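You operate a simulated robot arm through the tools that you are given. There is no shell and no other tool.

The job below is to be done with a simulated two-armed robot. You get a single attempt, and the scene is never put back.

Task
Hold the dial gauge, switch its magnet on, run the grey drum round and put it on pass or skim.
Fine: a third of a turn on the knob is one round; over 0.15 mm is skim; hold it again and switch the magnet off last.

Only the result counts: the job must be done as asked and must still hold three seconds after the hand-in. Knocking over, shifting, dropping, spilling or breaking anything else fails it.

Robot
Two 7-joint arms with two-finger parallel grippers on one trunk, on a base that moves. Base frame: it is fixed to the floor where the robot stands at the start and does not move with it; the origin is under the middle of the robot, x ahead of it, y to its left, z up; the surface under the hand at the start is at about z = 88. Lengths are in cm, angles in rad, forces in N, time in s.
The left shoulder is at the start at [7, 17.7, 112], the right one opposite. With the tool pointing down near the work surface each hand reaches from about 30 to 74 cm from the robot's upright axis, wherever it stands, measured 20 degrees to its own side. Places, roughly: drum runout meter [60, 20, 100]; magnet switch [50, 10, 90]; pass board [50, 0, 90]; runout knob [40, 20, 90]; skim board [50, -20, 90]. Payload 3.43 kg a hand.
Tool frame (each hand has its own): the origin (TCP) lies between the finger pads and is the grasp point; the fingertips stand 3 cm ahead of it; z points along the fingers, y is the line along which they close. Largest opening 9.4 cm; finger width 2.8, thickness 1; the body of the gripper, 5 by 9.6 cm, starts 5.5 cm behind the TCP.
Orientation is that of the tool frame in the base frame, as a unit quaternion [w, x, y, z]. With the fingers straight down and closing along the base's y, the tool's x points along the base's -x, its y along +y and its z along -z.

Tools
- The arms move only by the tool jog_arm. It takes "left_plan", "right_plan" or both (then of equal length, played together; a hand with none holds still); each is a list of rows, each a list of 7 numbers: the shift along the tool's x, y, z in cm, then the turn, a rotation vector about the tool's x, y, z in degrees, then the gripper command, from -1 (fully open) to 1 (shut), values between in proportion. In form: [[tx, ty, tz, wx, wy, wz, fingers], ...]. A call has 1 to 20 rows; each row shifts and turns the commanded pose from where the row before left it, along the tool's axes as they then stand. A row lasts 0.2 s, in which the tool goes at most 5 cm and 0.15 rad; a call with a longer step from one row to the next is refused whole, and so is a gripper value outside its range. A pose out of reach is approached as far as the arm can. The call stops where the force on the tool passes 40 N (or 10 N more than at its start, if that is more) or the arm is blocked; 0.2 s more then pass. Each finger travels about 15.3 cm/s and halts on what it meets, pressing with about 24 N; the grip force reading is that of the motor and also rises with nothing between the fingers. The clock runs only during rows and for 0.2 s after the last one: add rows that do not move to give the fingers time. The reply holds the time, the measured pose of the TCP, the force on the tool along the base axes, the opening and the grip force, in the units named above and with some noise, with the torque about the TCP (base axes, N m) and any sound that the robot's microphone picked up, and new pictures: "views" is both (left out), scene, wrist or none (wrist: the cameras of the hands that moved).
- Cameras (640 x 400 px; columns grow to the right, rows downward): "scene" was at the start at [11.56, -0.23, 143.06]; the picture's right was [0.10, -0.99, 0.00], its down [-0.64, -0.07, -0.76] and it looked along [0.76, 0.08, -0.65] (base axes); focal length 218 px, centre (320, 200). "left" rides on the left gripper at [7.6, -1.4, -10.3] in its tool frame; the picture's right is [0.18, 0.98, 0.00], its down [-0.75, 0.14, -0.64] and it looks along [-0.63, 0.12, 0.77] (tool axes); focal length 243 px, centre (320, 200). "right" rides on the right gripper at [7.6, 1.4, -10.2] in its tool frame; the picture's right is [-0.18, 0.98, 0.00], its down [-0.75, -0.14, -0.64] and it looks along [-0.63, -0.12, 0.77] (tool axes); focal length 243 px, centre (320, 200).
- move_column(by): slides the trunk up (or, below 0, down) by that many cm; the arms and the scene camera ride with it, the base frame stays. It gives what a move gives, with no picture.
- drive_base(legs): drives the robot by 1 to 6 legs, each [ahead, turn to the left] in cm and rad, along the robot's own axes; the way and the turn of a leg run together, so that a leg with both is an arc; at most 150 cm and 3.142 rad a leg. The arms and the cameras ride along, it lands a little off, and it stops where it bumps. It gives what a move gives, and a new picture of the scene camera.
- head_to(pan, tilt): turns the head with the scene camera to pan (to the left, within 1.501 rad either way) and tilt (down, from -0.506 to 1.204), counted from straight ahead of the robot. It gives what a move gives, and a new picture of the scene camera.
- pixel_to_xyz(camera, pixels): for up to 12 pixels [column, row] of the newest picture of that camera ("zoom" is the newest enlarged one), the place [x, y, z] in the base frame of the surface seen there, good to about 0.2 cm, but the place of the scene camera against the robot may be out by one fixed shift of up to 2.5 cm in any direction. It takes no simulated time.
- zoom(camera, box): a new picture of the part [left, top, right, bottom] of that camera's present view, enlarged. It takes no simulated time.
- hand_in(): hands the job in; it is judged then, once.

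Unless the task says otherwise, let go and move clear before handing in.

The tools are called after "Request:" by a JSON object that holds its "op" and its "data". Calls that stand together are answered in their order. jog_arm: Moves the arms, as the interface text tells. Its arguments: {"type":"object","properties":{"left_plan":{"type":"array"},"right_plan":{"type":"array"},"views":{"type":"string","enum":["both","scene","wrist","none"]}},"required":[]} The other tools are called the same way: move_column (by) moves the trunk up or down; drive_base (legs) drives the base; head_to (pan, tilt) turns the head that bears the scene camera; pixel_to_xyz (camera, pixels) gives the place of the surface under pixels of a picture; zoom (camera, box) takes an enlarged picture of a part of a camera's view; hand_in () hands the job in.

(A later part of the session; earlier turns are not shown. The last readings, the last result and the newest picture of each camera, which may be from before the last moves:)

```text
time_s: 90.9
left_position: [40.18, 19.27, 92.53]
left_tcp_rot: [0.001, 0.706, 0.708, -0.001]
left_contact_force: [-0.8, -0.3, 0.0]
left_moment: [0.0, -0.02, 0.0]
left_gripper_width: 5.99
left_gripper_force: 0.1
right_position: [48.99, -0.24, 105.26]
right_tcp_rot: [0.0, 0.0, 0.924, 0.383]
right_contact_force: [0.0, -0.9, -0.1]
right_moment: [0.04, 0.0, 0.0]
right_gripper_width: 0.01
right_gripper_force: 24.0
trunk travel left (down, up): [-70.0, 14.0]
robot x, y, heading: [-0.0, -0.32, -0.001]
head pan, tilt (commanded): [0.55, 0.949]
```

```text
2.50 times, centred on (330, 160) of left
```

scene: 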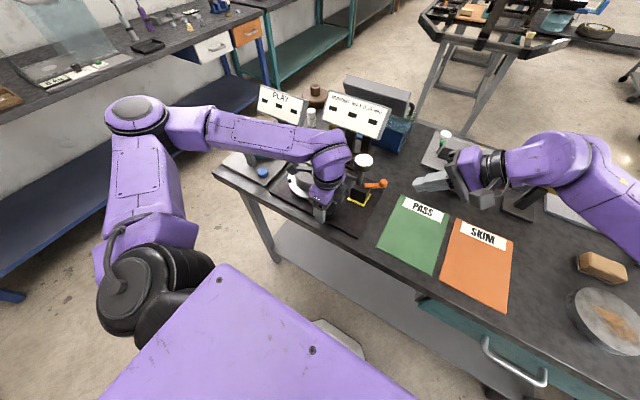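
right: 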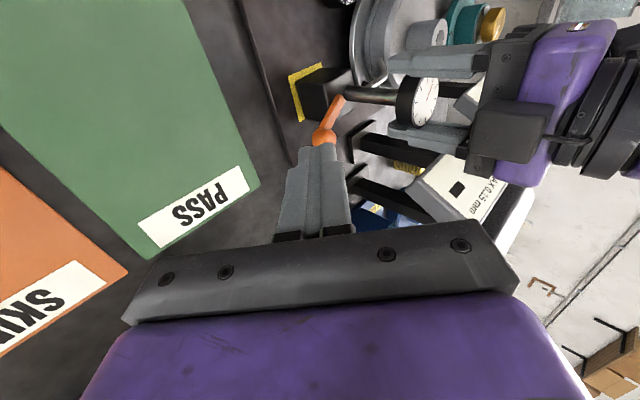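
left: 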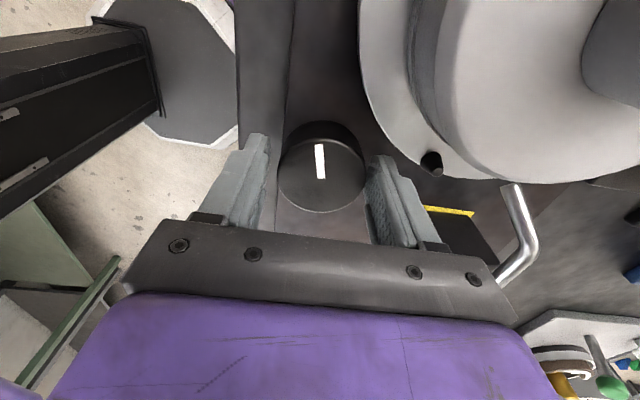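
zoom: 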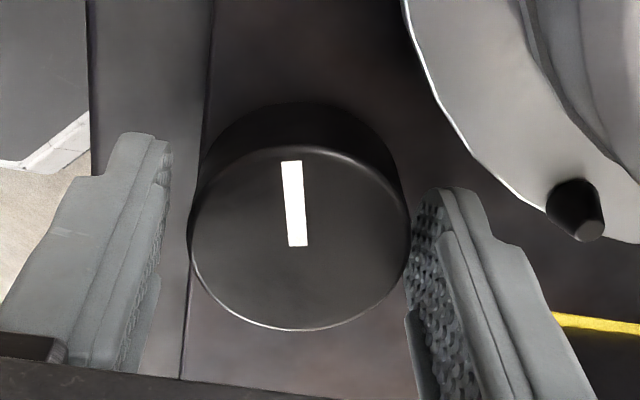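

The white mark now points to +y, about 95° from its start. I recentre by 0.1 cm, grip, and turn another 45° counter-clockwise.

Request:
{"op": "jog_arm", "data": {"left_plan": [[0.15, 0.1, 0, 0, 0, 0, -0.28], [0, 0, 0, 0, 0, 0, -0.1], [0, 0, 0, 0, 0, 0, 0.1], [0, 0, 0, 0, 0, 0, 0.2], [0, 0, 0, 0, 0, -5, 0.2], [0, 0, 0, 0, 0, -5, 0.2], [0, 0, 0, 0, 0, -5, 0.2], [0, 0, 0, 0, 0, -5, 0.2], [0, 0, 0, 0, 0, -5, 0.2], [0, 0, 0, 0, 0, -5, 0.2], [0, 0, 0, 0, 0, -5, 0.2], [0, 0, 0, 0, 0, -5, 0.2], [0, 0, 0, 0, 0, -5, 0.2], [0, 0, 0, 0, 0, 0, 0.2]], "views": "both"}}

Request:
{"op": "zoom", "data": {"camera": "scene", "box": [300, 80, 410, 210]}}

Request:
{"op": "zoom", "data": {"camera": "left", "box": [220, 80, 440, 240]}}

```text
time_s: 93.9
left_position: [40.02, 19.49, 92.54]
left_tcp_rot: [0.0, 0.381, 0.925, -0.001]
left_contact_force: [-12.4, -5.2, -12.2]
left_moment: [-0.09, -0.84, -0.03]
left_gripper_width: 4.96
left_gripper_force: 45.0
right_position: [48.93, -0.3, 105.28]
right_tcp_rot: [0.001, 0.0, 0.924, 0.383]
right_contact_force: [0.2, -0.2, -0.2]
right_moment: [0.01, 0.01, 0.0]
right_gripper_width: 0.0
right_gripper_force: 23.9
trunk travel left (down, up): [-70.0, 14.0]
robot x, y, heading: [-0.03, -0.55, -0.0]
head pan, tilt (commanded): [0.55, 0.949]
```

scene: 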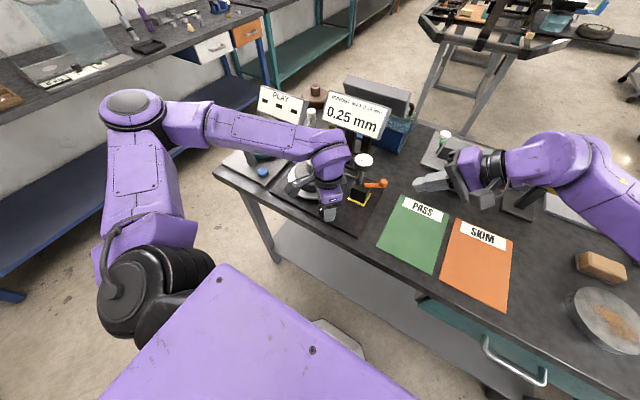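
left: 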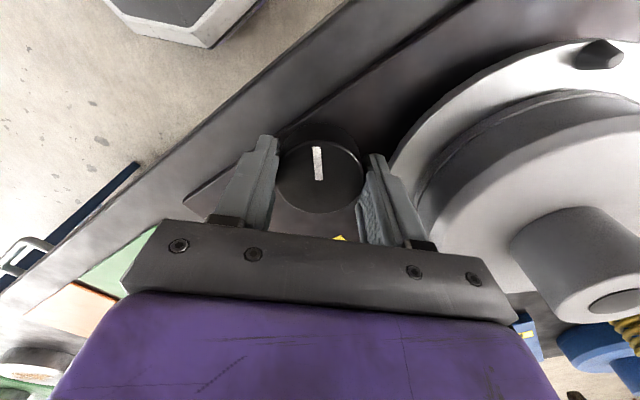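

```text
3.08 times, centred on (355, 145) of scene
```

zoom: 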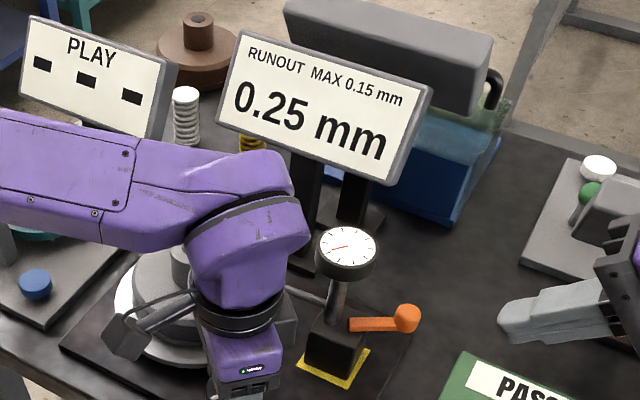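

```text
2.50 times, centred on (330, 160) of left
```

zoom: 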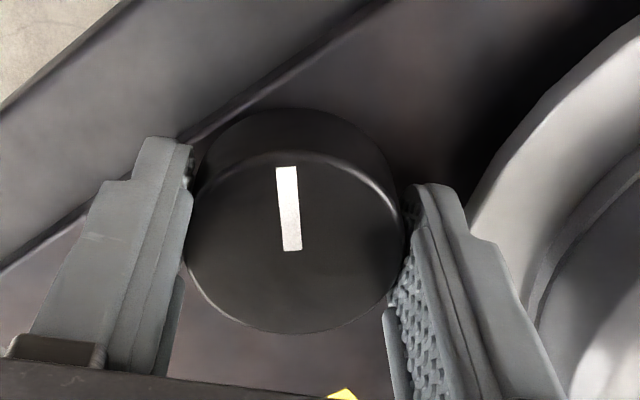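

The meter now reads 0.25 mm after the completed round, which is over 0.15 mm, so the drum goes on SKIM. I release the knob with a small opening, because the drum flange is close to one finger here, and lift off slowly.

Request:
{"op": "jog_arm", "data": {"left_plan": [[0, 0, 0, 0, 0, 0, 0.0], [0, 0, 0, 0, 0, 0, -0.12], [0, 0, 0, 0, 0, 0, -0.15], [0, 0, -0.5, 0, 0, 0, -0.15], [0, 0, -1, 0, 0, 0, -0.15], [0, 0, -1.5, 0, 0, 0, -0.15], [0, 0, -2, 0, 0, 0, -0.15], [0, 0, -3, 0, 0, 0, -0.3], [0, 0, -4, 0, 0, 0, -0.6], [0, 0, -4, 0, 0, 0, -1]], "views": "both"}}

Request:
{"op": "zoom", "data": {"camera": "scene", "box": [260, 80, 410, 230]}}

```text
time_s: 96.1
left_position: [40.38, 19.52, 108.59]
left_tcp_rot: [0.001, 0.382, 0.924, 0.0]
left_contact_force: [0.5, 0.1, -0.9]
left_moment: [-0.01, -0.02, 0.0]
left_gripper_width: 9.39
left_gripper_force: 0.1
right_position: [48.9, -0.24, 105.24]
right_tcp_rot: [0.001, 0.0, 0.924, 0.383]
right_contact_force: [0.0, -1.0, -0.5]
right_moment: [-0.01, 0.02, 0.02]
right_gripper_width: 0.0
right_gripper_force: 23.7
trunk travel left (down, up): [-70.0, 14.0]
robot x, y, heading: [-0.03, 0.05, -0.002]
head pan, tilt (commanded): [0.55, 0.949]
```

scene: 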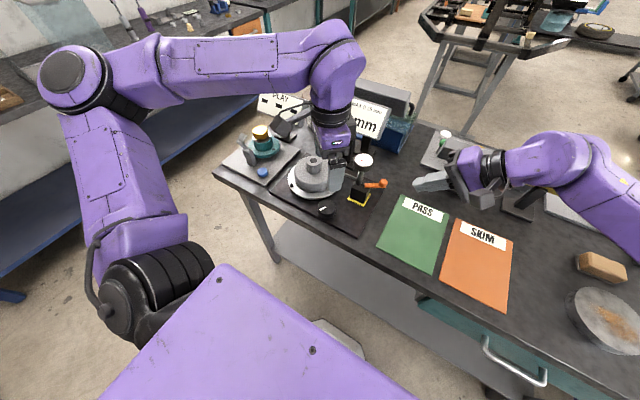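
left: 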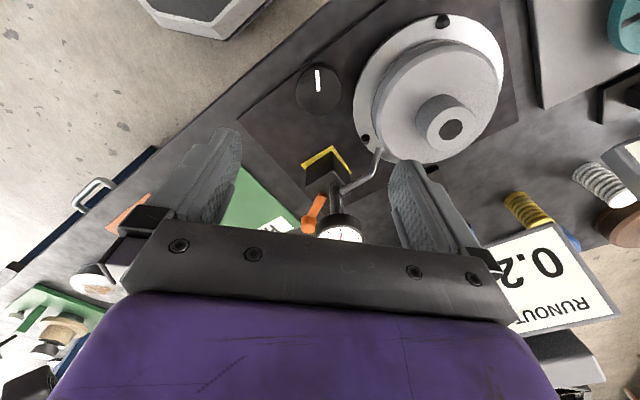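

```text
2.67 times, centred on (335, 155) of scene
```

zoom: 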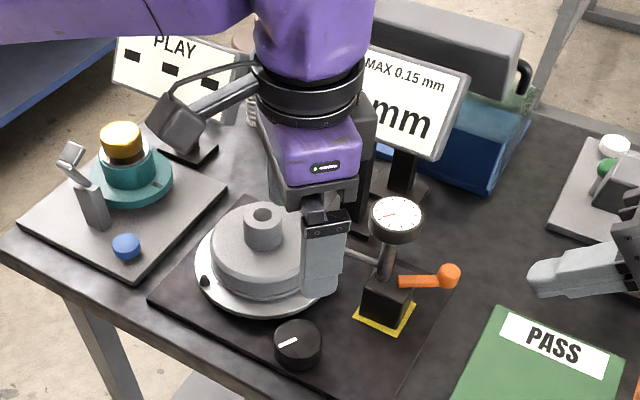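

The station, gauge and lever all look undisturbed, and the meter still shows its value. Next is the drum; first I retract the right hand well up and to the right, out of the way of the carry.

Request:
{"op": "jog_arm", "data": {"right_plan": [[0.5, 0, -4, 0, 0, 0, 1], [0.9, -0.9, -4.4, 0, 0, 0, 1], [0.9, -0.9, -4.4, 0, 0, 0, 1], [0.9, -0.9, -4.4, 0, 0, 0, 1], [0.9, -0.9, -4.4, 0, 0, 0, 1], [0.9, -0.9, -4.4, 0, 0, 0, 1], [0.9, -0.9, -4.4, 0, 0, 0, 1], [0.9, -0.9, -4.4, 0, 0, 0, 0], [0, 0, 0, 0, 0, 0, -1]], "left_plan": [[0, 0, 0, 0, 0, 0, -1], [0, 0, 0, 0, 0, 0, -1], [0, 0, 0, 0, 0, 0, -1], [0, 0, 0, 0, 0, 0, -1], [0, 0, 0, 0, 0, 0, -1], [0, 0, 0, 0, 0, 0, -1], [0, 0, 0, 0, 0, 0, -1], [0, 0, 0, 0, 0, 0, -1], [0, 0, 0, 0, 0, 0, -1]], "views": "both"}}

```text
time_s: 98.1
left_position: [40.28, 19.57, 108.59]
left_tcp_rot: [0.0, 0.381, 0.925, -0.001]
left_contact_force: [-1.2, -0.4, -0.4]
left_moment: [0.04, 0.02, -0.01]
left_gripper_width: 9.4
left_gripper_force: 0.1
right_position: [43.14, -24.78, 122.2]
right_tcp_rot: [0.0, 0.0, 0.924, 0.384]
right_contact_force: [-0.9, 0.1, 0.5]
right_moment: [-0.01, 0.0, 0.0]
right_gripper_width: 9.42
right_gripper_force: 0.1
right hand out of reach, approached as far as the arm can: row 7, 8
trunk travel left (down, up): [-70.0, 14.0]
robot x, y, heading: [0.01, 0.17, -0.003]
head pan, tilt (commanded): [0.55, 0.949]
```

scene: 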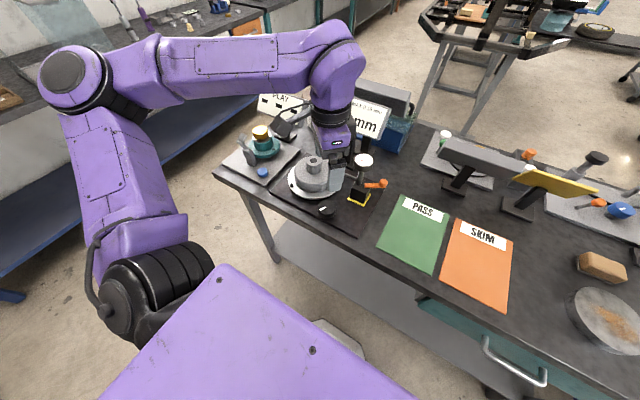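
right: 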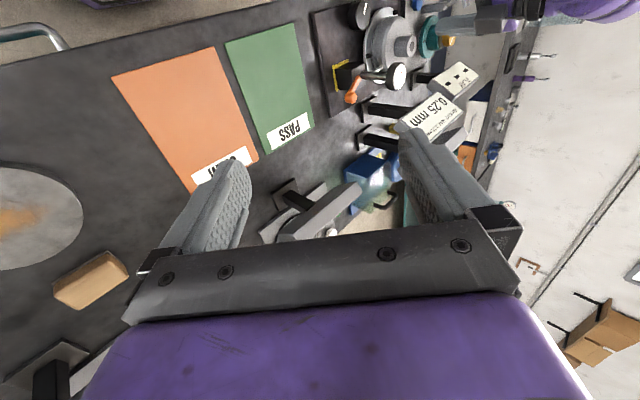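
left: 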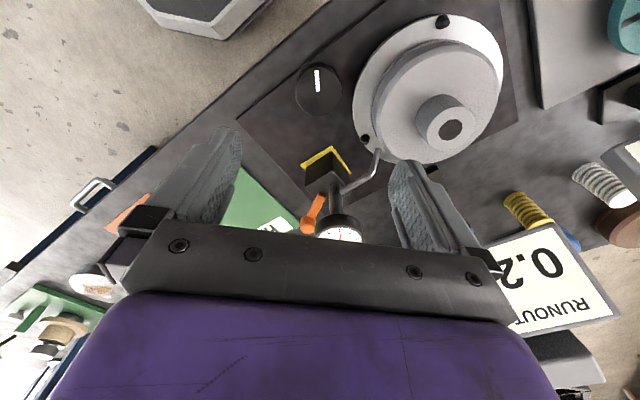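

The right camera also reads 0.25 mm on the meter. The right hand now hovers over SKIM, so I level it and move it further right to clear that board.

Request:
{"op": "jog_arm", "data": {"right_plan": [[0, 0, 0, 7.5, 0, 0, -1], [0, 0, 0, 7.5, 0, 0, -1], [0, 0, 0, 7.5, 0, 0, -1], [0, 0, 0, 7.5, 0, 0, -1], [0, 0, 0, 7.5, 0, 0, -1], [0, 0, 0, 7.5, 0, 0, -1], [1, -4.5, 0, 0, 0, 0, -1], [1, -4.5, 0, 0, 0, 0, -1], [1, -4.5, 0, 0, 0, 0, -1], [1, -4.5, 0, 0, 0, 0, -1], [1, -4.5, 0, 0, 0, 0, -1]], "views": "both"}}

Request:
{"op": "zoom", "data": {"camera": "left", "box": [280, 0, 540, 200]}}

Request:
{"op": "pixel_to_xyz", "data": {"camera": "left", "pixels": [[450, 130], [420, 125], [472, 118], [440, 100], [450, 148], [400, 90], [485, 95], [445, 45], [410, 160], [378, 155]]}}

```text
time_s: 100.5
left_position: [40.32, 19.55, 108.55]
left_tcp_rot: [0.0, 0.383, 0.924, 0.0]
left_contact_force: [0.7, -1.1, 0.3]
left_moment: [-0.01, -0.02, -0.01]
left_gripper_width: 9.42
left_gripper_force: 0.0
right_position: [32.24, -28.9, 112.28]
right_tcp_rot: [0.008, 0.037, 0.987, 0.156]
right_contact_force: [-0.3, -0.6, -1.1]
right_moment: [-0.04, 0.0, 0.01]
right_gripper_width: 9.42
right_gripper_force: 0.0
right hand out of reach, approached as far as the arm can: row 1, 2, 3, 4, 5, 6, 7, 8, 9, 10, 11
trunk travel left (down, up): [-70.0, 14.0]
robot x, y, heading: [0.04, 0.04, -0.003]
head pan, tilt (commanded): [0.55, 0.949]
```

scene: 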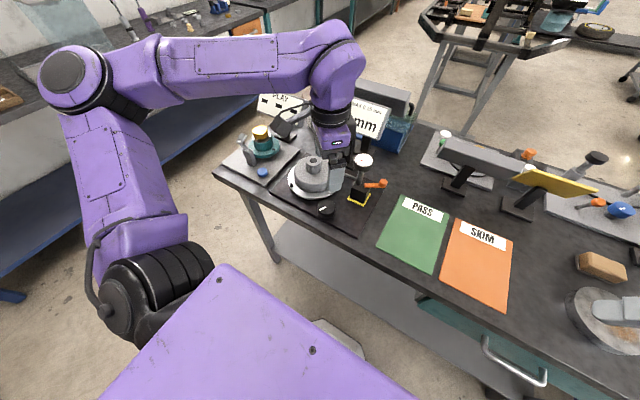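
right: 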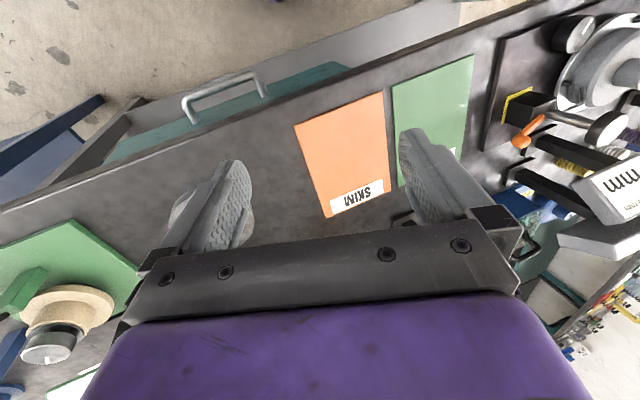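

```text
2.00 times, centred on (410, 100) of left
```

zoom: 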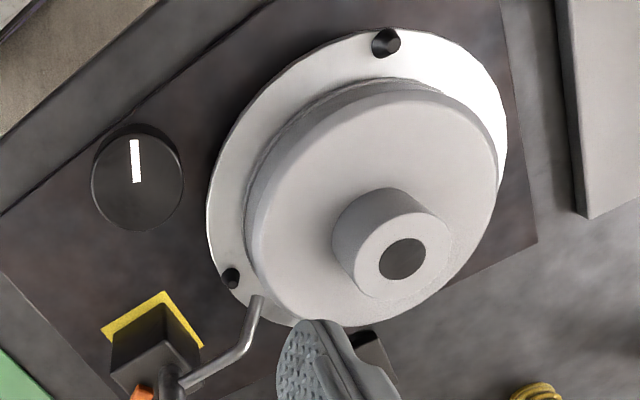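

```text
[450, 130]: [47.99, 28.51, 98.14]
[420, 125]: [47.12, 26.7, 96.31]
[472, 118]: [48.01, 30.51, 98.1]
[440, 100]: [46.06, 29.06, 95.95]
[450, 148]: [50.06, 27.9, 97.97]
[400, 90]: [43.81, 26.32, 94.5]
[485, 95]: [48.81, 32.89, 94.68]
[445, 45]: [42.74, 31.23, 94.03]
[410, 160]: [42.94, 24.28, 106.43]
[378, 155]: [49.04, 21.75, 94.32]
```

The right hand settled at (32, -29, 112), still a bit close to SKIM and partly tilted. I move it further out to the right and up in small steps.

Request:
{"op": "jog_arm", "data": {"right_plan": [[-0.75, -2.2, -2.3, 0, 0, 0, -1], [-0.75, -2.2, -2.3, 0, 0, 0, -1], [-0.75, -2.2, -2.3, 4, 0, 0, -1], [-0.75, -2.2, -2.3, 4, 0, 0, -1], [0, -2.5, 0, 4, 0, 0, -1], [0, -2.5, 0, 4, 0, 0, -1], [0, 0, 0, 0, 0, 0, -1]], "views": "both"}}

```text
time_s: 102.1
left_position: [40.28, 19.64, 108.47]
left_tcp_rot: [0.0, 0.381, 0.924, 0.0]
left_contact_force: [-0.7, 0.0, 0.5]
left_moment: [-0.02, 0.02, 0.03]
left_gripper_width: 9.4
left_gripper_force: 0.1
right_position: [33.19, -28.43, 112.98]
right_tcp_rot: [0.004, 0.04, 0.999, 0.018]
right_contact_force: [-0.6, -0.5, 0.6]
right_moment: [0.0, 0.0, -0.03]
right_gripper_width: 9.39
right_gripper_force: 0.1
right hand out of reach, approached as far as the arm can: row 1, 2, 3, 4, 5, 6
trunk travel left (down, up): [-70.0, 14.0]
robot x, y, heading: [-0.13, -0.33, -0.008]
head pan, tilt (commanded): [0.55, 0.949]
```

scene: 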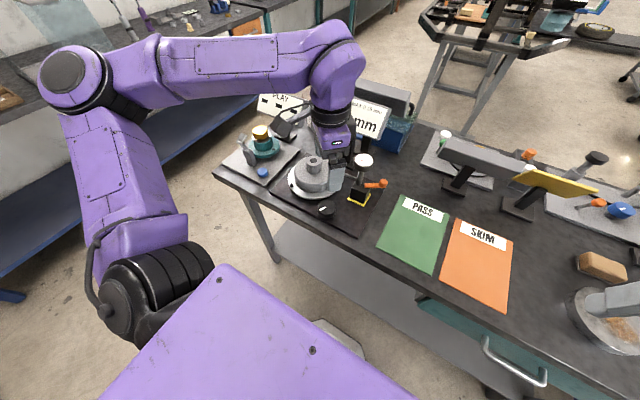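
right: 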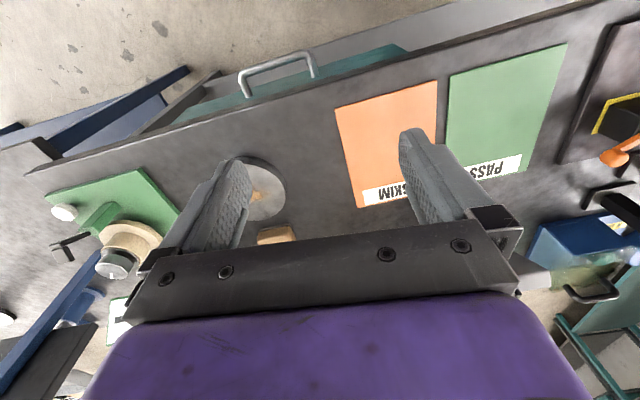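

The commanded pose has run ahead out of reach (I estimate (40, -65, 134)), so the arm hangs back. I bring the command back to a reachable parking point near (40, -38, 115), level.

Request:
{"op": "jog_arm", "data": {"right_plan": [[0, 0, 0, -8, 0, 0, -1], [0, 0, 0, -8, 0, 0, -1], [0, 3.9, 2.8, 0, 0, 0, -1], [0, 3.9, 2.8, 0, 0, 0, -1], [0, 3.9, 2.8, 0, 0, 0, -1], [0, 3.9, 2.8, 0, 0, 0, -1], [0, 3.9, 2.8, 0, 0, 0, -1], [0, 3.9, 2.8, 0, 0, 0, -1], [0, 3.9, 2.8, 0, 0, 0, -1], [0, 0, 0, 0, 0, 0, -1], [0, 0, 0, 0, 0, 0, -1]], "views": "both"}}

```text
time_s: 104.5
left_position: [40.35, 19.74, 108.49]
left_tcp_rot: [0.001, 0.381, 0.925, -0.001]
left_contact_force: [0.4, -0.3, 0.4]
left_moment: [-0.01, 0.03, -0.02]
left_gripper_width: 9.41
left_gripper_force: 0.1
right_position: [35.65, 3.53, 102.9]
right_tcp_rot: [0.008, 0.037, 0.987, 0.157]
right_contact_force: [-0.4, 0.5, -0.3]
right_moment: [-0.01, -0.01, 0.0]
right_gripper_width: 9.41
right_gripper_force: 0.1
trunk travel left (down, up): [-70.0, 14.0]
robot x, y, heading: [0.11, -0.37, -0.0]
head pan, tilt (commanded): [0.55, 0.949]
```

scene: 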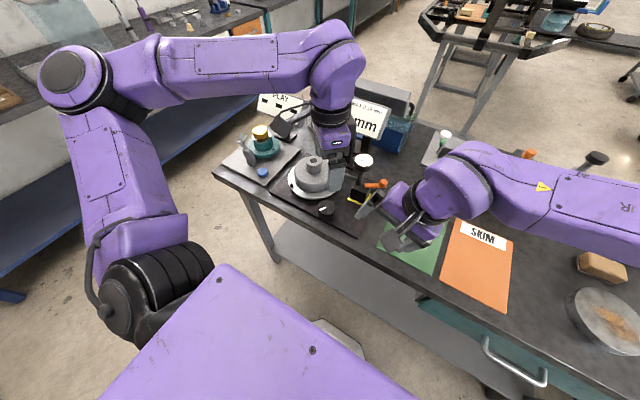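
right: 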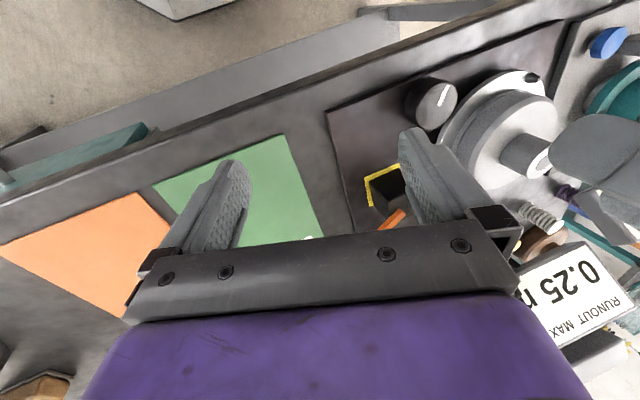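

I see: out-of-reach rows are not accumulated, so that brought the hand to (35.7, 3.5, 103), clear of the gauge but in the way. I level it here, raise it, and then move right along a reachable line.

Request:
{"op": "jog_arm", "data": {"right_plan": [[0, 0, 0, 6, 0.3, -1.4, -1], [0, 0, 0, 6, 0.3, -1.4, -1], [0, 0, 0, 6, 0.3, -1.4, -1], [0, -2, -4, 0, 0, 0, -1], [-1, -3, -3, 0, 0, 0, -1], [-1.5, -4, -1, 0, 0, 0, -1], [-1.5, -4, 0, 0, 0, 0, -1], [-1, -4.5, 0, 0, 0, 0, -1], [-1, -4.5, 0, 0, 0, 0, -1], [0, -4.5, 0, 0, 0, 0, -1], [0, -4.5, 0, 0, 0, 0, -1], [0, -4.5, 0, 0, 0, 0, -1], [0, 0, 0, 0, 0, 0, -1]], "views": "both"}}

```text
time_s: 107.3
left_position: [40.27, 19.58, 108.49]
left_tcp_rot: [0.001, 0.382, 0.924, -0.001]
left_contact_force: [-0.1, -0.3, 0.3]
left_moment: [0.02, -0.02, -0.01]
left_gripper_width: 9.38
left_gripper_force: 0.1
right_position: [41.57, -26.4, 110.82]
right_tcp_rot: [0.001, 0.001, 1.0, 0.001]
right_contact_force: [0.1, -0.8, -0.8]
right_moment: [0.05, 0.0, -0.01]
right_gripper_width: 9.44
right_gripper_force: 0.1
right hand out of reach, approached as far as the arm can: row 11, 12
trunk travel left (down, up): [-70.0, 14.0]
robot x, y, heading: [-0.23, -0.02, -0.004]
head pan, tilt (commanded): [0.55, 0.949]
```

scene: 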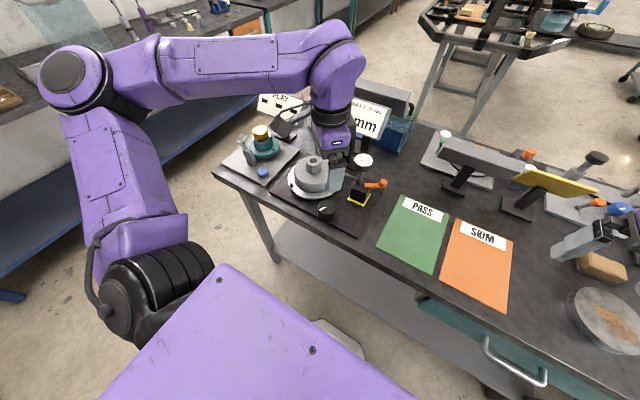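
right: 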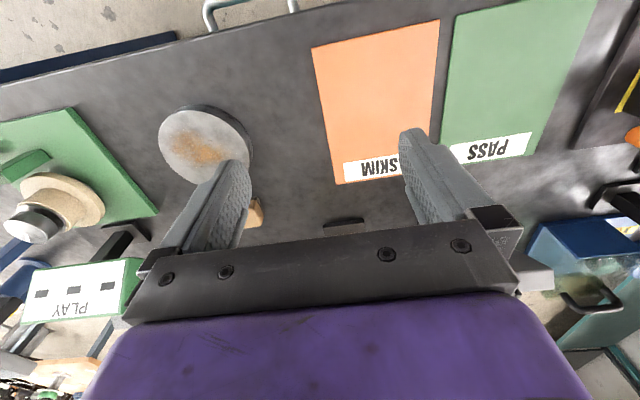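

The right hand is level at (41.6, -26.4, 111), but can go no further right in this yaw. I turn it clockwise about its axis while moving outward, which should suit its wrist better.

Request:
{"op": "jog_arm", "data": {"right_plan": [[0, 0, 0, 0, 0, 8, -1], [0, 0, 0, 0, 0, 8, -1], [0, 0, 0, 0, 0, 8, -1], [0, 0, 0, 0, 0, 8, -1], [0, 0, 0, 0, 0, 8, -1], [0, -3, 0, 0, 0, 0, -1], [0, -3, 0, 0, 0, 0, -1], [0, -3, 0, 0, 0, 0, -1], [0, -3, 0, 0, 0, 0, -1], [0, 0, 0, 0, 0, 0, -1]], "views": "both"}}

```text
time_s: 109.5
left_position: [40.32, 19.54, 108.45]
left_tcp_rot: [0.0, 0.383, 0.924, -0.002]
left_contact_force: [-0.1, 0.6, -0.9]
left_moment: [-0.03, 0.02, 0.01]
left_gripper_width: 9.4
left_gripper_force: 0.1
right_position: [34.05, -35.49, 110.64]
right_tcp_rot: [-0.001, 0.342, 0.94, 0.001]
right_contact_force: [0.8, -0.3, 0.1]
right_moment: [-0.04, 0.02, -0.03]
right_gripper_width: 9.4
right_gripper_force: 0.0
trunk travel left (down, up): [-70.0, 14.0]
robot x, y, heading: [-0.11, -0.28, 0.002]
head pan, tilt (commanded): [0.55, 0.949]
```

scene: 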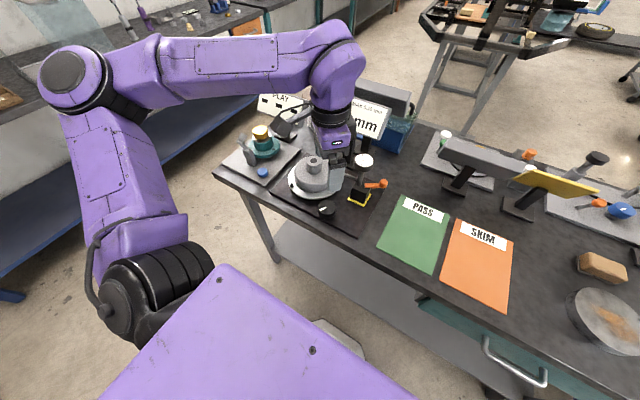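
right: 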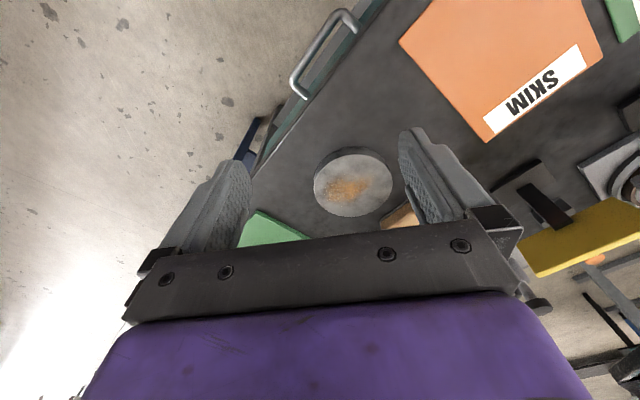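

Turning helped: the right hand is at (34, -35, 111) and still moving freely. I send it a little further out to about (28, -42).

Request:
{"op": "jog_arm", "data": {"right_plan": [[0, -3, 0, 0, 0, 0, -1], [0, -3, 0, 0, 0, 0, -1], [0, -3, 0, 0, 0, 0, -1], [0, 0, 0, 0, 0, 0, -1]], "left_plan": [[0, 0, -2, 0, 0, 0, -1], [0, 0, -2, 0, 0, 0, -1], [0, 0, -2, 0, 0, 0, -1], [0, 0, 0, 0, 0, 0, -1]], "views": "none"}}

Request:
{"op": "head_to", "data": {"pan": 0.1, "tilt": 0.75}}

```text
time_s: 110.5
left_position: [40.5, 19.48, 114.5]
left_tcp_rot: [-0.001, 0.382, 0.924, -0.001]
left_contact_force: [1.0, -0.1, -0.4]
left_moment: [0.02, -0.02, 0.01]
left_gripper_width: 9.41
left_gripper_force: 0.1
right_position: [28.72, -38.86, 110.68]
right_tcp_rot: [-0.001, 0.342, 0.94, 0.001]
right_contact_force: [0.8, 0.7, -0.5]
right_moment: [0.03, 0.02, -0.04]
right_gripper_width: 9.38
right_gripper_force: 0.1
right hand out of reach, approached as far as the arm can: row 1, 2
trunk travel left (down, up): [-70.0, 14.0]
robot x, y, heading: [-0.23, -0.23, -0.004]
head pan, tilt (commanded): [0.55, 0.949]
```

```text
time_s: 111.4
left_position: [40.33, 19.44, 114.53]
left_tcp_rot: [0.001, 0.382, 0.924, 0.0]
left_contact_force: [0.7, 0.1, -0.7]
left_moment: [0.0, -0.01, -0.01]
left_gripper_width: 9.41
left_gripper_force: 0.1
right_position: [28.46, -38.81, 110.63]
right_tcp_rot: [-0.001, 0.342, 0.94, 0.001]
right_contact_force: [0.0, 0.1, 0.8]
right_moment: [0.0, -0.03, -0.02]
right_gripper_width: 9.4
right_gripper_force: 0.0
trunk travel left (down, up): [-70.0, 14.0]
robot x, y, heading: [-0.01, 0.23, 0.001]
head pan, tilt (commanded): [0.099, 0.75]
```

scene: 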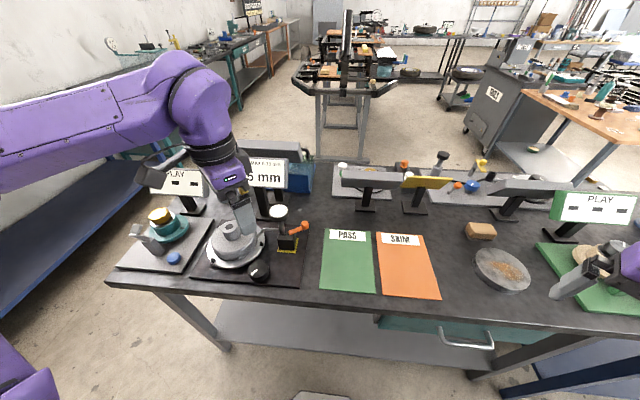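

The right hand is parked at the far right, clear of both boards. I now test whether the empty left hand can reach over SKIM at (46, -19) before committing to carrying the drum there.

Request:
{"op": "jog_arm", "data": {"left_plan": [[-3.13, -2.34, 0, 0, 0, 0, -1], [-3.13, -2.34, 0, 0, 0, 0, -1], [-3.13, -2.34, 0, 0, 0, 0, -1], [-3.13, -2.34, 0, 0, 0, 0, -1], [-3.13, -2.34, 0, 0, 0, 0, -1], [-3.13, -2.34, 0, 0, 0, 0, -1], [-3.13, -2.34, 0, 0, 0, 0, -1], [-3.13, -2.34, 0, 0, 0, 0, -1], [-3.13, -2.34, 0, 0, 0, 0, -1], [-3.13, -2.34, 0, 0, 0, 0, -1], [0, 0, 0, 0, 0, 0, -1]], "views": "both"}}

```text
time_s: 113.8
left_position: [46.71, -16.22, 115.4]
left_tcp_rot: [0.002, 0.371, 0.929, -0.01]
left_contact_force: [0.9, -0.5, 0.4]
left_moment: [-0.02, 0.01, 0.01]
left_gripper_width: 9.37
left_gripper_force: 0.1
left hand out of reach, approached as far as the arm can: row 10
right_position: [28.55, -38.75, 110.64]
right_tcp_rot: [0.0, 0.341, 0.94, 0.0]
right_contact_force: [-0.3, -0.2, -0.1]
right_moment: [0.0, 0.01, -0.01]
right_gripper_width: 9.4
right_gripper_force: 0.1
trunk travel left (down, up): [-70.0, 14.0]
robot x, y, heading: [-0.04, -0.19, -0.002]
head pan, tilt (commanded): [0.099, 0.75]
```

scene: 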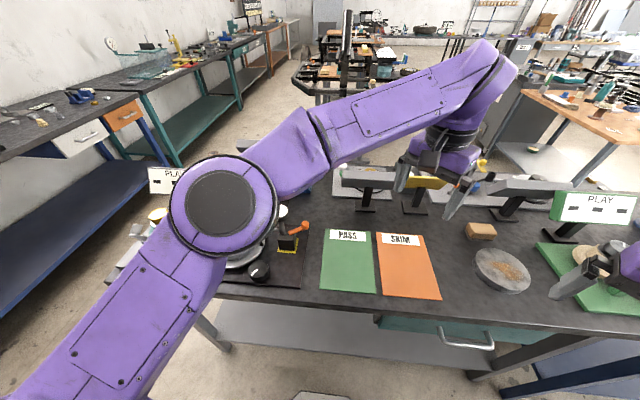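
left: 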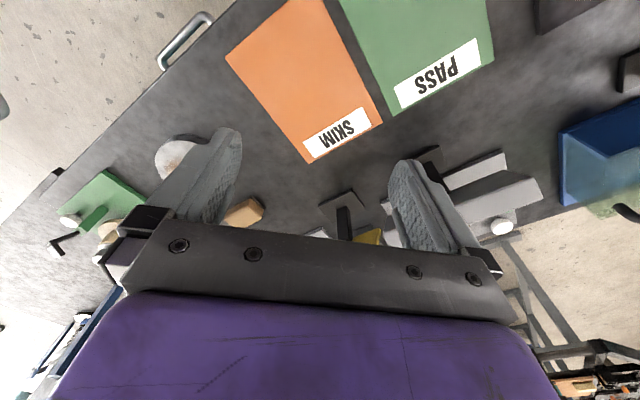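

It reached (46.7, -16.2), just short. I rotate the hand 24° more clockwise and try the last 3 cm, then also a lower height, since the arm reaches further nearer the bench.

Request:
{"op": "jog_arm", "data": {"left_plan": [[0, 0, 0, 0, 0, 8, -1], [0, 0, 0, 0, 0, 8, -1], [0, 0, 0, 0, 0, 8, -1], [-1.4, -0.5, 2, 0, 0, 0, -1], [-1.4, -0.5, 2, 0, 0, 0, -1], [0, 0, 0, 0, 0, 0, -1]], "views": "none"}}

```text
time_s: 115.2
left_position: [46.01, -18.32, 111.51]
left_tcp_rot: [0.004, 0.564, 0.826, -0.004]
left_contact_force: [-0.3, 0.4, 0.2]
left_moment: [-0.03, 0.0, 0.02]
left_gripper_width: 9.39
left_gripper_force: 0.1
left hand out of reach, approached as far as the arm can: row 4, 5
right_position: [28.63, -38.88, 110.43]
right_tcp_rot: [-0.001, 0.341, 0.94, 0.001]
right_contact_force: [-0.9, -0.7, 0.6]
right_moment: [0.0, -0.01, 0.01]
right_gripper_width: 9.41
right_gripper_force: 0.1
trunk travel left (down, up): [-70.0, 14.0]
robot x, y, heading: [0.26, -0.06, 0.002]
head pan, tilt (commanded): [0.099, 0.75]
```

It now sits at (46.0, -18.3, 111.5). I lower it further over the empty SKIM board to see if the full position is reachable at placing height.

Request:
{"op": "jog_arm", "data": {"left_plan": [[0, 0, 3, 0, 0, 0, -1], [0, 0, 3, 0, 0, 0, -1], [-0.5, -0.3, 3, 0, 0, 0, -1], [-0.5, -0.3, 2, 0, 0, 0, -1], [0, 0, 0, 0, 0, 0, -1]], "views": "both"}}

```text
time_s: 116.4
left_position: [45.58, -19.6, 100.45]
left_tcp_rot: [0.001, 0.565, 0.825, -0.002]
left_contact_force: [0.2, -0.8, 1.3]
left_moment: [0.01, 0.01, 0.0]
left_gripper_width: 9.38
left_gripper_force: 0.0
right_position: [28.52, -39.0, 110.65]
right_tcp_rot: [0.0, 0.341, 0.94, 0.002]
right_contact_force: [0.7, 0.8, -0.2]
right_moment: [0.02, -0.02, 0.03]
right_gripper_width: 9.39
right_gripper_force: 0.2
trunk travel left (down, up): [-70.0, 14.0]
robot x, y, heading: [0.13, -0.09, 0.0]
head pan, tilt (commanded): [0.099, 0.75]
```

scene: 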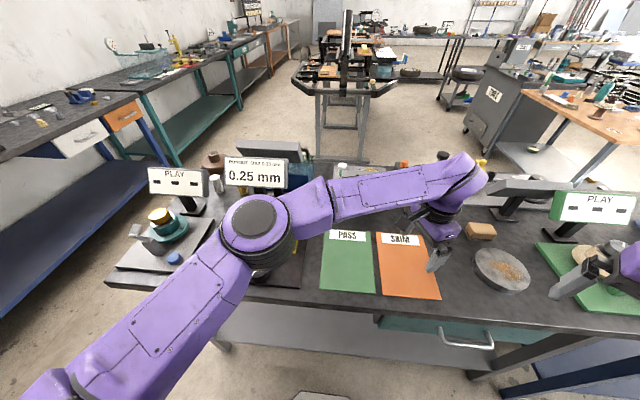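
left: 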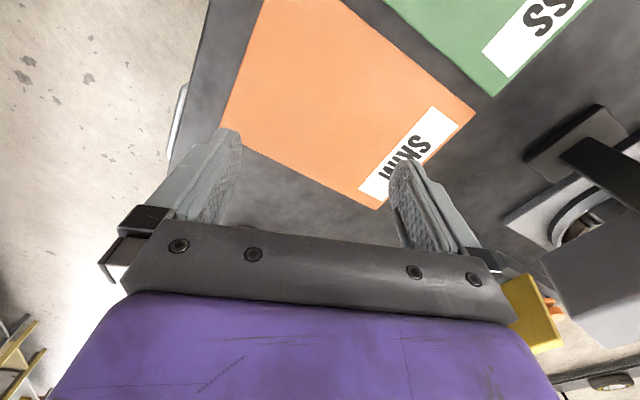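

The left hand reaches (45.6, -19.6, 100.5) without a reach warning, so it can place the drum there. I check how high the elbow passes above the gauge in this posture and confirm the SKIM board's corners.

Request:
{"op": "pixel_to_xyz", "data": {"camera": "scene", "pixels": [[255, 215], [285, 235], [300, 215], [340, 200], [240, 260], [230, 240], [270, 262], [400, 190]]}}

Request:
{"op": "pixel_to_xyz", "data": {"camera": "left", "pixels": [[285, 20], [225, 115], [375, 205], [470, 112], [345, 5], [350, 110], [330, 100], [400, 60]]}}

```text
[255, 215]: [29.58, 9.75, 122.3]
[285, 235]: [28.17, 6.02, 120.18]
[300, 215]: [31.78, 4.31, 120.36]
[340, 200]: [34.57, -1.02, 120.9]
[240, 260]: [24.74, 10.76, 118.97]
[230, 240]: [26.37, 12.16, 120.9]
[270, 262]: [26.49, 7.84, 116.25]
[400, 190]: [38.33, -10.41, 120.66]
```

```text
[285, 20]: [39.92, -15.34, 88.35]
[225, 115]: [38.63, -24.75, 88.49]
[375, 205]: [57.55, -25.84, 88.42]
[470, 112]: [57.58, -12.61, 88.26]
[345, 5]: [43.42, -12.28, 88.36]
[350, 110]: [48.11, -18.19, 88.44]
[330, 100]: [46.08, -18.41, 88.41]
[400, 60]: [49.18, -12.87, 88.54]
```

The elbow passes at x≈31, well in front of the gauge, and the SKIM board's centre line is y≈-19.3. I bring the left hand back over the drum hub at (48, 28.5), keeping this same yaw for the carry.

Request:
{"op": "jog_arm", "data": {"left_plan": [[1.5, 0.7, -3.5, 0, 0, 0, -1], [2.5, 1.1, -3.5, 0, 0, 0, -1], [3, 1.3, -3.5, 0, 0, 0, -1], [3, 1.3, -3.5, 0, 0, 0, -1], [4, 1.78, 0, 0, 0, 0, -1], [4, 1.78, 0, 0, 0, 0, -1], [4, 1.78, 0, 0, 0, 0, -1], [4, 1.78, 0, 0, 0, 0, -1], [4, 1.78, 0, 0, 0, 0, -1], [4, 1.78, 0, 0, 0, 0, -1], [4, 1.78, 0, 0, 0, 0, -1], [4, 1.78, 0, 0, 0, 0, -1], [1.9, 0.86, 0, 0, 0, 0, -1], [0, 0, 0, 0, 0, 0, -1]], "views": "both"}}

Request:
{"op": "pixel_to_xyz", "data": {"camera": "left", "pixels": [[320, 120], [330, 130], [310, 110], [300, 120], [340, 120], [320, 100], [320, 140]]}}

```text
time_s: 119.4
left_position: [48.11, 28.43, 114.3]
left_tcp_rot: [0.0, 0.565, 0.825, -0.001]
left_contact_force: [0.5, -0.3, 0.3]
left_moment: [0.0, 0.0, 0.0]
left_gripper_width: 9.41
left_gripper_force: 0.0
right_position: [28.59, -38.85, 110.63]
right_tcp_rot: [0.0, 0.342, 0.94, 0.001]
right_contact_force: [0.1, 0.5, 0.5]
right_moment: [0.02, -0.01, -0.02]
right_gripper_width: 9.39
right_gripper_force: 0.1
trunk travel left (down, up): [-70.0, 14.0]
robot x, y, heading: [-0.29, -0.15, -0.003]
head pan, tilt (commanded): [0.099, 0.75]
```

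scene: 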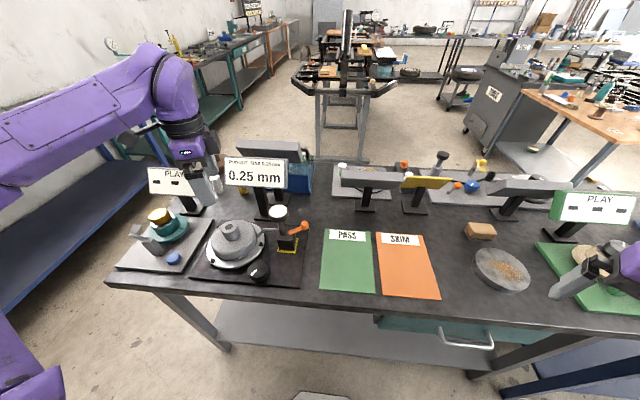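
left: 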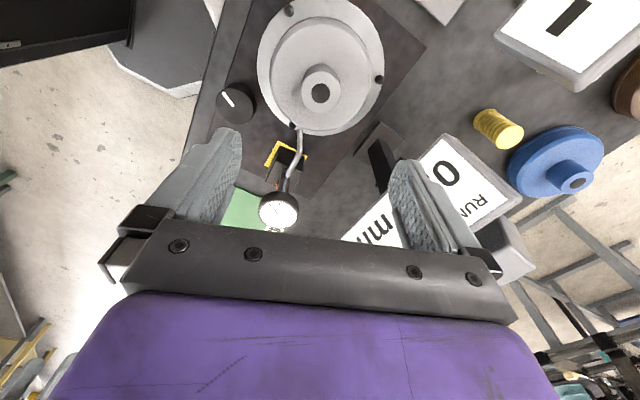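

```text
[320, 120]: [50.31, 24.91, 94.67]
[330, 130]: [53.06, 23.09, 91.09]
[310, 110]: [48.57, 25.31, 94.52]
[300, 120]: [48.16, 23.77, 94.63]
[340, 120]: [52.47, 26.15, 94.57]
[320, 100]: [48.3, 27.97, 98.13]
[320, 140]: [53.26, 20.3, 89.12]
```

The hub hole is right below the hand at about (48.0, 28.5), top z 98.1. I lower over it with the fingers at 7 cm, to just above the drum's top face.

Request:
{"op": "jog_arm", "data": {"left_plan": [[0, 0, 4, 0, 0, 0, -0.5], [0, 0, 4, 0, 0, 0, -0.5], [0, 0, 4, 0, 0, 0, -0.5], [0, 0, 2.5, 0, 0, 0, -0.5], [0, 0, 1.5, 0, 0, 0, -0.5], [0, 0, 0, 0, 0, 0, -0.5]], "views": "both"}}

Request:
{"op": "zoom", "data": {"camera": "left", "box": [200, 60, 440, 260]}}

Request:
{"op": "zoom", "data": {"camera": "scene", "box": [180, 150, 320, 290]}}

```text
time_s: 120.8
left_position: [48.21, 28.54, 98.2]
left_tcp_rot: [0.0, 0.566, 0.824, -0.001]
left_contact_force: [-0.1, 0.6, 0.1]
left_moment: [0.0, -0.01, -0.01]
left_gripper_width: 7.05
left_gripper_force: 0.0
right_position: [28.46, -38.96, 110.61]
right_tcp_rot: [-0.001, 0.342, 0.94, 0.001]
right_contact_force: [-0.5, -1.0, 0.9]
right_moment: [0.02, -0.02, -0.01]
right_gripper_width: 9.41
right_gripper_force: 0.0
trunk travel left (down, up): [-70.0, 14.0]
robot x, y, heading: [-0.16, 0.17, 0.002]
head pan, tilt (commanded): [0.099, 0.75]
```

scene: 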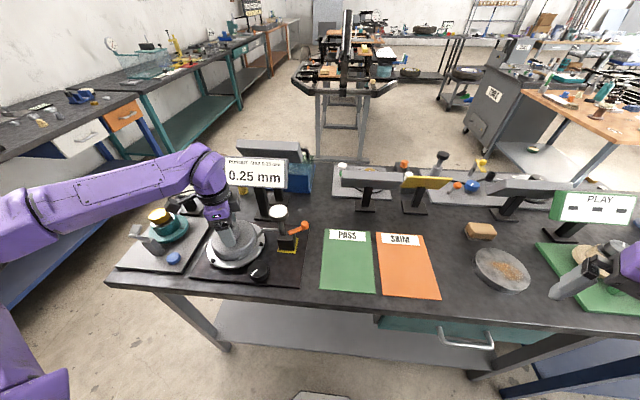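
left: 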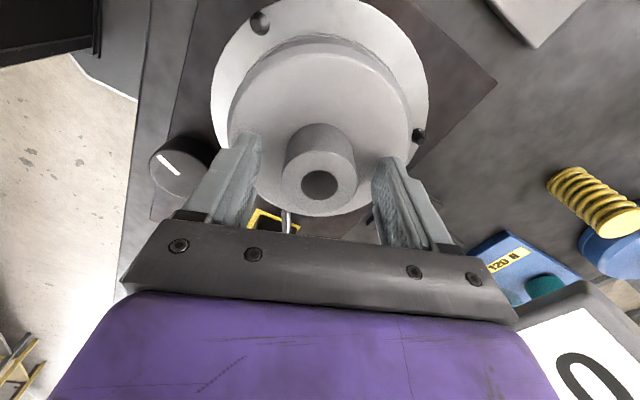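

```text
2.00 times, centred on (320, 160) of left
```

zoom: 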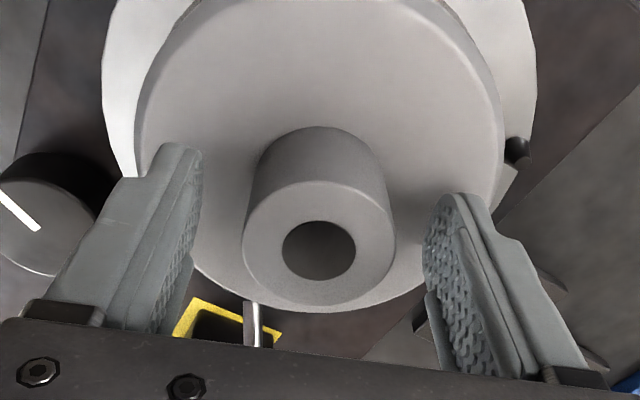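

```text
2.86 times, centred on (250, 220) of scene
```

zoom: 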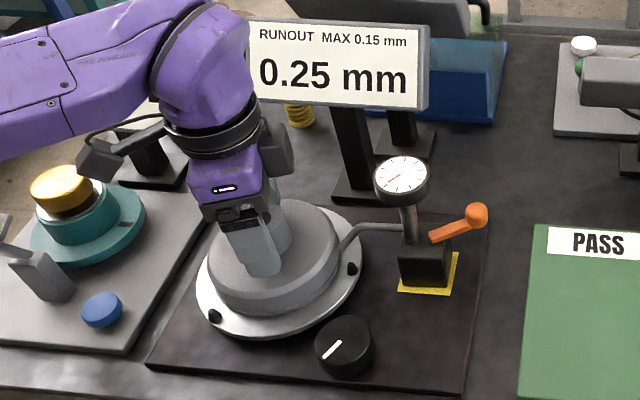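

The hub sits centred between the fingers at (319,225) in the zoom. I lower another 0.2 cm and close on the hub.

Request:
{"op": "jog_arm", "data": {"left_plan": [[0, 0, 0.2, 0, 0, 0, -0.5], [0, 0, 0, 0, 0, 0, 0.0], [0, 0, 0, 0, 0, 0, 0.2], [0, 0, 0, 0, 0, 0, 0.6], [0, 0, 0, 0, 0, 0, 1], [0, 0, 0, 0, 0, 0, 1], [0, 0, 0, 0, 0, 0, 1]], "views": "wrist"}}

Request:
{"op": "zoom", "data": {"camera": "left", "box": [200, 60, 440, 260]}}

```text
time_s: 122.4
left_position: [48.05, 28.44, 98.08]
left_tcp_rot: [0.0, 0.566, 0.825, -0.001]
left_contact_force: [-1.3, -0.1, -0.8]
left_moment: [0.03, -0.16, -0.01]
left_gripper_width: 4.17
left_gripper_force: 24.4
right_position: [28.54, -38.91, 110.62]
right_tcp_rot: [-0.001, 0.343, 0.939, 0.0]
right_contact_force: [-0.1, 0.3, 0.2]
right_moment: [0.01, 0.02, -0.01]
right_gripper_width: 9.39
right_gripper_force: 0.1
trunk travel left (down, up): [-70.0, 14.0]
robot x, y, heading: [0.3, -0.08, -0.0]
head pan, tilt (commanded): [0.099, 0.75]
```

left: 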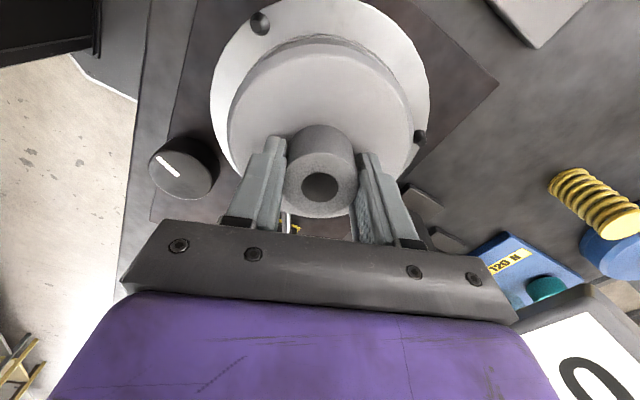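

```text
2.00 times, centred on (320, 160) of left
```

zoom: 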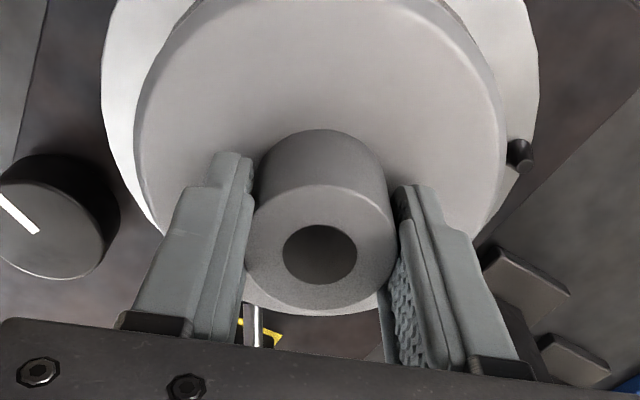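

The grip is firm on the hub (width 4.17, 24 N). I lift slowly by 0.6 cm and check the weight, whether the flange stays behind, and the gauge.

Request:
{"op": "jog_arm", "data": {"left_plan": [[0, 0, -0.2, 0, 0, 0, 1], [0, 0, -0.2, 0, 0, 0, 1], [0, 0, -0.2, 0, 0, 0, 1]], "views": "both"}}

Request:
{"op": "zoom", "data": {"camera": "scene", "box": [200, 190, 320, 290]}}

```text
time_s: 123.2
left_position: [48.17, 28.47, 98.63]
left_tcp_rot: [-0.001, 0.566, 0.825, -0.002]
left_contact_force: [-0.1, 0.3, -6.5]
left_moment: [-0.02, 0.01, -0.01]
left_gripper_width: 4.19
left_gripper_force: 24.0
right_position: [28.55, -38.93, 110.46]
right_tcp_rot: [-0.001, 0.342, 0.94, 0.0]
right_contact_force: [0.4, -0.5, -0.6]
right_moment: [-0.01, 0.0, -0.03]
right_gripper_width: 9.4
right_gripper_force: 0.1
trunk travel left (down, up): [-70.0, 14.0]
robot x, y, heading: [-0.09, -0.48, 0.001]
head pan, tilt (commanded): [0.099, 0.75]
```

scene: 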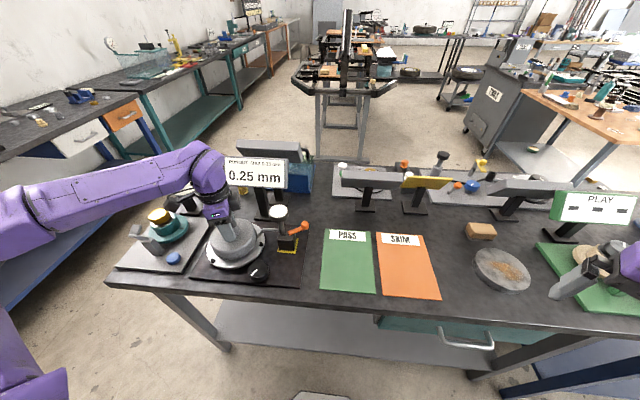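
left: 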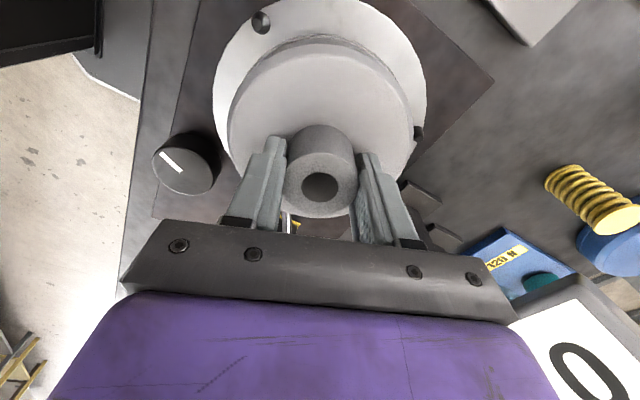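

```text
4.00 times, centred on (260, 240) of scene
```

zoom: 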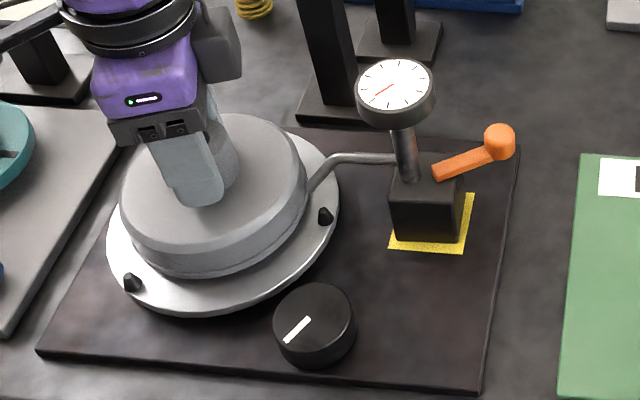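

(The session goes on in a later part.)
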